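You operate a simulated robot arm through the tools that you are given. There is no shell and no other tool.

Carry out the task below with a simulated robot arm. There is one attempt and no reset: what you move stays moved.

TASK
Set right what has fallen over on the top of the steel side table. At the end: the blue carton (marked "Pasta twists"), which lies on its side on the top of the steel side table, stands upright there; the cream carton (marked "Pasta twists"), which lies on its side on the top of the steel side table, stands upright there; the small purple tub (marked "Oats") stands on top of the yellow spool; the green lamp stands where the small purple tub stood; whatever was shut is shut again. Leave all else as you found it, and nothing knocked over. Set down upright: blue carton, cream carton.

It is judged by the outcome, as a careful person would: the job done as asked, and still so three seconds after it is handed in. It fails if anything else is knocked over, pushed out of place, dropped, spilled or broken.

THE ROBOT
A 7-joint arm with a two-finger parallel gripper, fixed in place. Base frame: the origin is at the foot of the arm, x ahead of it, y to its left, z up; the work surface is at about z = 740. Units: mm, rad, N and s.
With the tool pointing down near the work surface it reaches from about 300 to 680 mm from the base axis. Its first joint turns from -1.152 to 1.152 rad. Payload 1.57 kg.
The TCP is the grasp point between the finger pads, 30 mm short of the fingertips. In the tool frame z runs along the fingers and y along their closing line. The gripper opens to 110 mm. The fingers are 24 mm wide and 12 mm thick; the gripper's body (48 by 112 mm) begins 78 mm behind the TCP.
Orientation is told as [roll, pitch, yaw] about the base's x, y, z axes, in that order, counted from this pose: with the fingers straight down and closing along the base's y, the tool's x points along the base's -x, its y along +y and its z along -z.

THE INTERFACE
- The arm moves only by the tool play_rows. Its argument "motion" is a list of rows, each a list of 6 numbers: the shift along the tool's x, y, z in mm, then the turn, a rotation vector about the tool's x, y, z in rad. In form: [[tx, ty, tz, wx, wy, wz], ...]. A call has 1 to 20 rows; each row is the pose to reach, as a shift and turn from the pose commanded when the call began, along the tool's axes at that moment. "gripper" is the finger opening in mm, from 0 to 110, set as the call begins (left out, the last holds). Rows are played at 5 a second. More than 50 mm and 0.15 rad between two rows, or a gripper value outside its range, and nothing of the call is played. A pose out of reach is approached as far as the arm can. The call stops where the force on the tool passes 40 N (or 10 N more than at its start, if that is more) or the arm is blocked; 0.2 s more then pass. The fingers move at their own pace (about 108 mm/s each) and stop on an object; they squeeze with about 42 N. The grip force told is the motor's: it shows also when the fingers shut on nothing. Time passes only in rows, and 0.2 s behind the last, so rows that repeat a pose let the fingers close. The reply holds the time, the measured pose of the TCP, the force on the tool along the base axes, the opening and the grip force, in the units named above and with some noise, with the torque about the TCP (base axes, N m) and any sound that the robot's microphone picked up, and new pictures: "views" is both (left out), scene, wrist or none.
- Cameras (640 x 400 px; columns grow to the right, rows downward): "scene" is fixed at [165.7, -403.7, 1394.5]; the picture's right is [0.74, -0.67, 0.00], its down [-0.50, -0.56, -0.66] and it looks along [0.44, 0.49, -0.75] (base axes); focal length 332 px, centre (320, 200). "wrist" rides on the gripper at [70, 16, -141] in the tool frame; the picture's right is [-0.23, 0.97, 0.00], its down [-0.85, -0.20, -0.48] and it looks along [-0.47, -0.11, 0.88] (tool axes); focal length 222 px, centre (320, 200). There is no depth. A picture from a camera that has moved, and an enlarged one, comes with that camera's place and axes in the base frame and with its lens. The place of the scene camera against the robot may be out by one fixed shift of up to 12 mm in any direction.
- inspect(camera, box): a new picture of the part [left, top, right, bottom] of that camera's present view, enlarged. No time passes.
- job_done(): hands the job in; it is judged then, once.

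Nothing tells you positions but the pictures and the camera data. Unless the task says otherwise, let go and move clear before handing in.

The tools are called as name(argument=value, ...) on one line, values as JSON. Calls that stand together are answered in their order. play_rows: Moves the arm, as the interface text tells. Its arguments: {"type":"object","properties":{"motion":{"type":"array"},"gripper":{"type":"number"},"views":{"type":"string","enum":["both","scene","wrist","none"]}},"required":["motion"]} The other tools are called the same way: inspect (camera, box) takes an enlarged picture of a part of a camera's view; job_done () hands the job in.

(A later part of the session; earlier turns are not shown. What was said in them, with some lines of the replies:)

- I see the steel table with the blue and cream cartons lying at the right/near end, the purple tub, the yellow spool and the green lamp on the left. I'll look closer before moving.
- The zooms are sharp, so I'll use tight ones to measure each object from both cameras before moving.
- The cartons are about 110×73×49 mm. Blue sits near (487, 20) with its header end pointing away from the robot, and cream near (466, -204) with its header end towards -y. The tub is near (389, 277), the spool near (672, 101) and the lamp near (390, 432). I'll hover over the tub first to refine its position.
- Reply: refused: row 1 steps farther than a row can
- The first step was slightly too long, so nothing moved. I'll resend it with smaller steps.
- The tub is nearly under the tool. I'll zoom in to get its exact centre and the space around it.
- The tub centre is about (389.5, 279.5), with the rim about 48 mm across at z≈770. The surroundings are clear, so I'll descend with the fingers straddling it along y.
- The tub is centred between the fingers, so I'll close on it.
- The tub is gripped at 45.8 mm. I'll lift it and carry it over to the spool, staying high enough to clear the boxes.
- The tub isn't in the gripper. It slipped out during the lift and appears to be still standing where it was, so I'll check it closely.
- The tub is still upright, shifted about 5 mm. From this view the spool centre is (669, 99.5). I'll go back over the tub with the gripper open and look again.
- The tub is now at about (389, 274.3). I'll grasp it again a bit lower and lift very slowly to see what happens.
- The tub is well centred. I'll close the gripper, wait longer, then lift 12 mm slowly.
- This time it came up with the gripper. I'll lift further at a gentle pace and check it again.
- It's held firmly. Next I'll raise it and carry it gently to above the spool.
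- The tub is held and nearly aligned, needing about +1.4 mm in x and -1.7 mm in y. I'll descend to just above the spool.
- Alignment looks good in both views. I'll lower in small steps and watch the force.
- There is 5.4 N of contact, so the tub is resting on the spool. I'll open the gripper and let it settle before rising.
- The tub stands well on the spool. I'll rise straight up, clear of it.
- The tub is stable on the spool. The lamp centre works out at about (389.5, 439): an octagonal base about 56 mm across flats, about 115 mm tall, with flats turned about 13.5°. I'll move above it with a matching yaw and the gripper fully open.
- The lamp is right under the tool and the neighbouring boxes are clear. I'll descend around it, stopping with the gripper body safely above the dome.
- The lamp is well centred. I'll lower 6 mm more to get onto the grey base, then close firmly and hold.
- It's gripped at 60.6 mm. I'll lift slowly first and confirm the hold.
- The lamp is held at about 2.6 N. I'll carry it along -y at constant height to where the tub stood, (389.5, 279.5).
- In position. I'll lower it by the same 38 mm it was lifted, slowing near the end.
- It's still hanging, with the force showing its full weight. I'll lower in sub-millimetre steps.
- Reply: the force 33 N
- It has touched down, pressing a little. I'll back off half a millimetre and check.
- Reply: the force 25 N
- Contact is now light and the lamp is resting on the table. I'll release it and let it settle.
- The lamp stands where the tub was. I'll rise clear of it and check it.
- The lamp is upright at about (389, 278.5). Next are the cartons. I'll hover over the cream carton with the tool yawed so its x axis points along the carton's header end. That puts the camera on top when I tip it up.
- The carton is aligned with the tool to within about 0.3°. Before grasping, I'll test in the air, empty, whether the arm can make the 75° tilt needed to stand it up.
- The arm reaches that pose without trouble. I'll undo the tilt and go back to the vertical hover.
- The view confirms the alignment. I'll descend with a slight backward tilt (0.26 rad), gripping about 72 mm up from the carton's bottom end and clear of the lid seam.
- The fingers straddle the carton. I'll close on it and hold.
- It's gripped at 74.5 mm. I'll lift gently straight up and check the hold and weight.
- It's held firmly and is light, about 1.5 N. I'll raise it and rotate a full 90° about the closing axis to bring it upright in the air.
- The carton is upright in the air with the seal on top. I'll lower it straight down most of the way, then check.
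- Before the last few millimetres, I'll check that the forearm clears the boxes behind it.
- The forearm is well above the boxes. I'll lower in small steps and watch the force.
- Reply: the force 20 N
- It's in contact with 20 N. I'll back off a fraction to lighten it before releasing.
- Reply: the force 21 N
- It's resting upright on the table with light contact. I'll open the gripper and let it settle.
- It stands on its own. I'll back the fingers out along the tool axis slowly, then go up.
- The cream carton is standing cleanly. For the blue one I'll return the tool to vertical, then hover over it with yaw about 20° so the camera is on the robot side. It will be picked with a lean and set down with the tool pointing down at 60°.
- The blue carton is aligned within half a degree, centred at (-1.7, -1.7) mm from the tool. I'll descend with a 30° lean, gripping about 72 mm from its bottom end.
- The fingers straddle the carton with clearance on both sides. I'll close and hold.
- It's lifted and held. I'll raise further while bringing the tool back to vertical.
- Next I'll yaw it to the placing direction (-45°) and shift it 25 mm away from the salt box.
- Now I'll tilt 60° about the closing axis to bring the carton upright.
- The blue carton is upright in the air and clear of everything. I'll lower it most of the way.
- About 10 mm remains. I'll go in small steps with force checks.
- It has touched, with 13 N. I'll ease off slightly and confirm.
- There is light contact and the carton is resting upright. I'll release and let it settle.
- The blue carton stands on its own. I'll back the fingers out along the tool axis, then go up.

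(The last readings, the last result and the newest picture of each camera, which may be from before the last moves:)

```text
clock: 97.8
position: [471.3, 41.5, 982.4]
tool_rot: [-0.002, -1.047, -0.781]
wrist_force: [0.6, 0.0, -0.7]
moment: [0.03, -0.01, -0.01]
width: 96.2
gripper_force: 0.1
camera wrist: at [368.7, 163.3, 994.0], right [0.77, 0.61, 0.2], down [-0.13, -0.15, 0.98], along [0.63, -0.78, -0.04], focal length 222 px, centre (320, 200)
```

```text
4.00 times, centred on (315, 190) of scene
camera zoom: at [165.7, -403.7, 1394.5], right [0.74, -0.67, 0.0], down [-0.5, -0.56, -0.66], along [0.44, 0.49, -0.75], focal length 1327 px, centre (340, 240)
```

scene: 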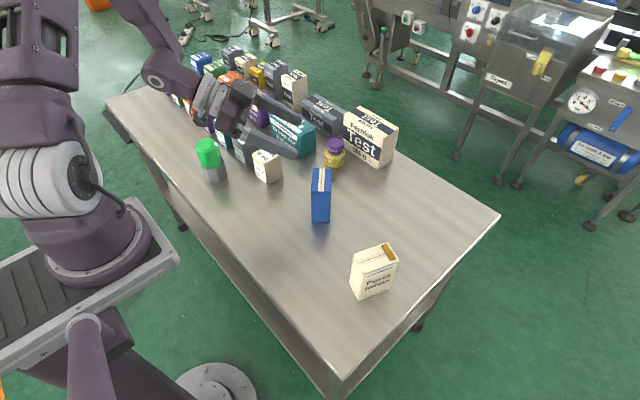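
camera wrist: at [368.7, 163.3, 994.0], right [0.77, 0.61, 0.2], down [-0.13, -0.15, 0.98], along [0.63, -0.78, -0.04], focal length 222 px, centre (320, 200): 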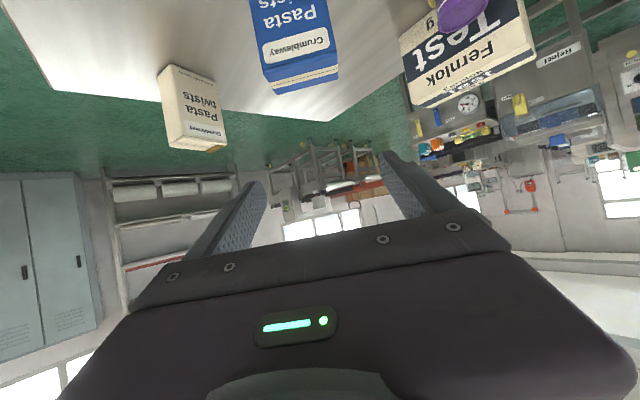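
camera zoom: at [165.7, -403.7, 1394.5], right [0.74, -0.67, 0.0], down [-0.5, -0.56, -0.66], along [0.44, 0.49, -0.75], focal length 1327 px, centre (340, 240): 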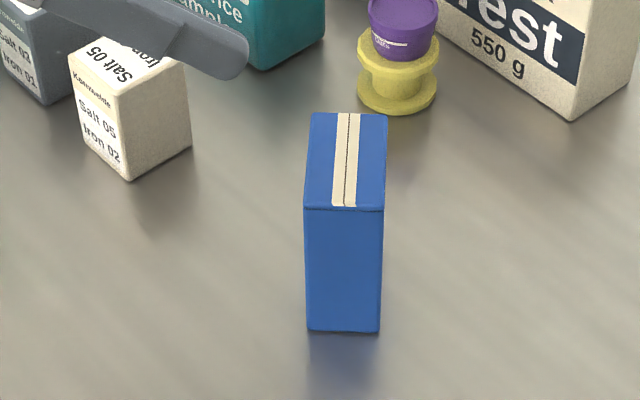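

Both cartons are standing. I'll return the tool to vertical at a safe height and go back towards the start pose for a full check.

play_rows(motion=[[-5, 0, -5, 0, 0.12, 0], [-10, 0, -10, 0, 0.24, 0], [-15, 0, -15, 0, 0.36, 0], [-20, 0, -20, 0, 0.48, 0], [-25, 0, -25, 0, 0.6, 0], [-30, 0, -30, 0, 0.72, 0], [-30, 0, -30, 0, 0.84, 0], [-30, 0, -30, 0, 0.96, 0], [-30, 0, -30, 0, 1.047, 0], [-30, 0, -30, 0, 1.047, 0]], gripper=100, views="none")

play_rows(motion=[[10, 0, -3, 0, 0, -0.1], [25, 0, -6, 0, 0, -0.22], [40, 0, -9, 0, 0, -0.34], [55, 0, -10, 0, 0, -0.46], [70, 0, -10, 0, 0, -0.58], [85, 0, -10, 0, 0, -0.68], [95, 0, -10, 0, 0, -0.78], [95, 0, -10, 0, 0, -0.78], [95, 0, -10, 0, 0, -0.78], [95, 0, -10, 0, 0, -0.78]], gripper=100, views="both")

inspect(camera="scene", box=[140, 30, 420, 200])

inspect(camera="scene", box=[280, 110, 440, 310])

```text
clock: 100.0
position: [462.6, 49.9, 1022.7]
tool_rot: [-0.001, 0.002, -0.785]
wrist_force: [-0.2, 0.9, 0.8]
moment: [0.02, -0.03, 0.01]
width: 99.9
gripper_force: 0.1
```

```text
clock: 102.2
position: [394.4, 114.8, 1030.4]
tool_rot: [0.0, 0.001, -0.005]
wrist_force: [-0.8, -0.1, 0.1]
moment: [0.0, -0.02, -0.04]
width: 100.0
gripper_force: 0.0
camera wrist: at [323.7, 131.3, 1172.8], right [0.23, 0.97, 0.0], down [0.85, -0.2, 0.48], along [0.47, -0.11, -0.88], focal length 222 px, centre (320, 200)
```

scene: 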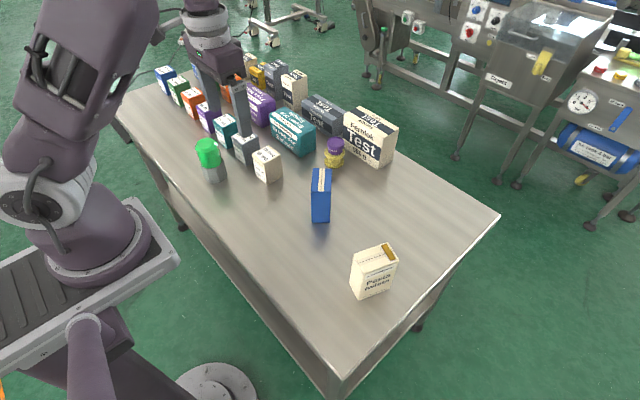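
wrist: 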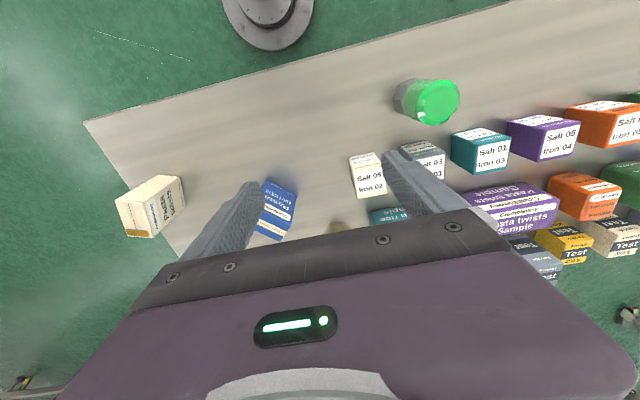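

```text
2.29 times, centred on (280, 115) of scene
camera zoom: at [165.7, -403.7, 1394.5], right [0.74, -0.67, 0.0], down [-0.5, -0.56, -0.66], along [0.44, 0.49, -0.75], focal length 758 px, centre (411, 394)
```

zoom: 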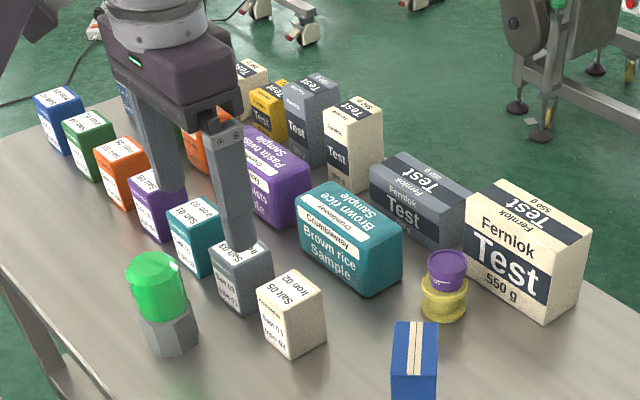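

```text
2.00 times, centred on (360, 210) of scene
camera zoom: at [165.7, -403.7, 1394.5], right [0.74, -0.67, 0.0], down [-0.5, -0.56, -0.66], along [0.44, 0.49, -0.75], focal length 664 px, centre (240, 180)
```

zoom: 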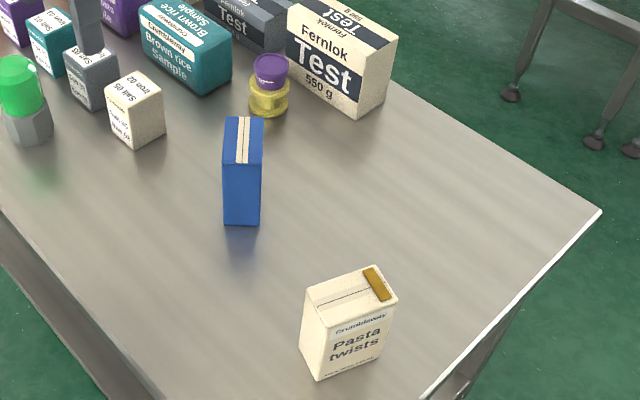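

The final check matches the task:
- The tub is on the spool.
- The lamp stands in the tub's old place.
- Both cartons stand upright with their ends shut.
- The other boxes look unmoved, and the gripper is clear and empty.

I'm handing the job in.

job_done()

```text
The job is handed in.
```

I've handed in the finished job, and the final pictures show everything the task asked for:

- **Blue carton:** it stands upright on the table, right way up, about 40 mm from where it lay.
- **Cream carton:** it stands upright on the table close to where it lay. Its lid and orange seal are still shut.
- **Purple tub:** it stands on top of the yellow spool. My first attempt to lift it slipped and shifted it about 5 mm on the table, but it stayed upright and the second lift held.
- **Green lamp:** it stands within about 1 mm of where the tub originally was, measured from before that slip.
- **Everything else:** the other boxes look unmoved, and I opened nothing, so nothing needed shutting again. The gripper is empty and clear of the table.
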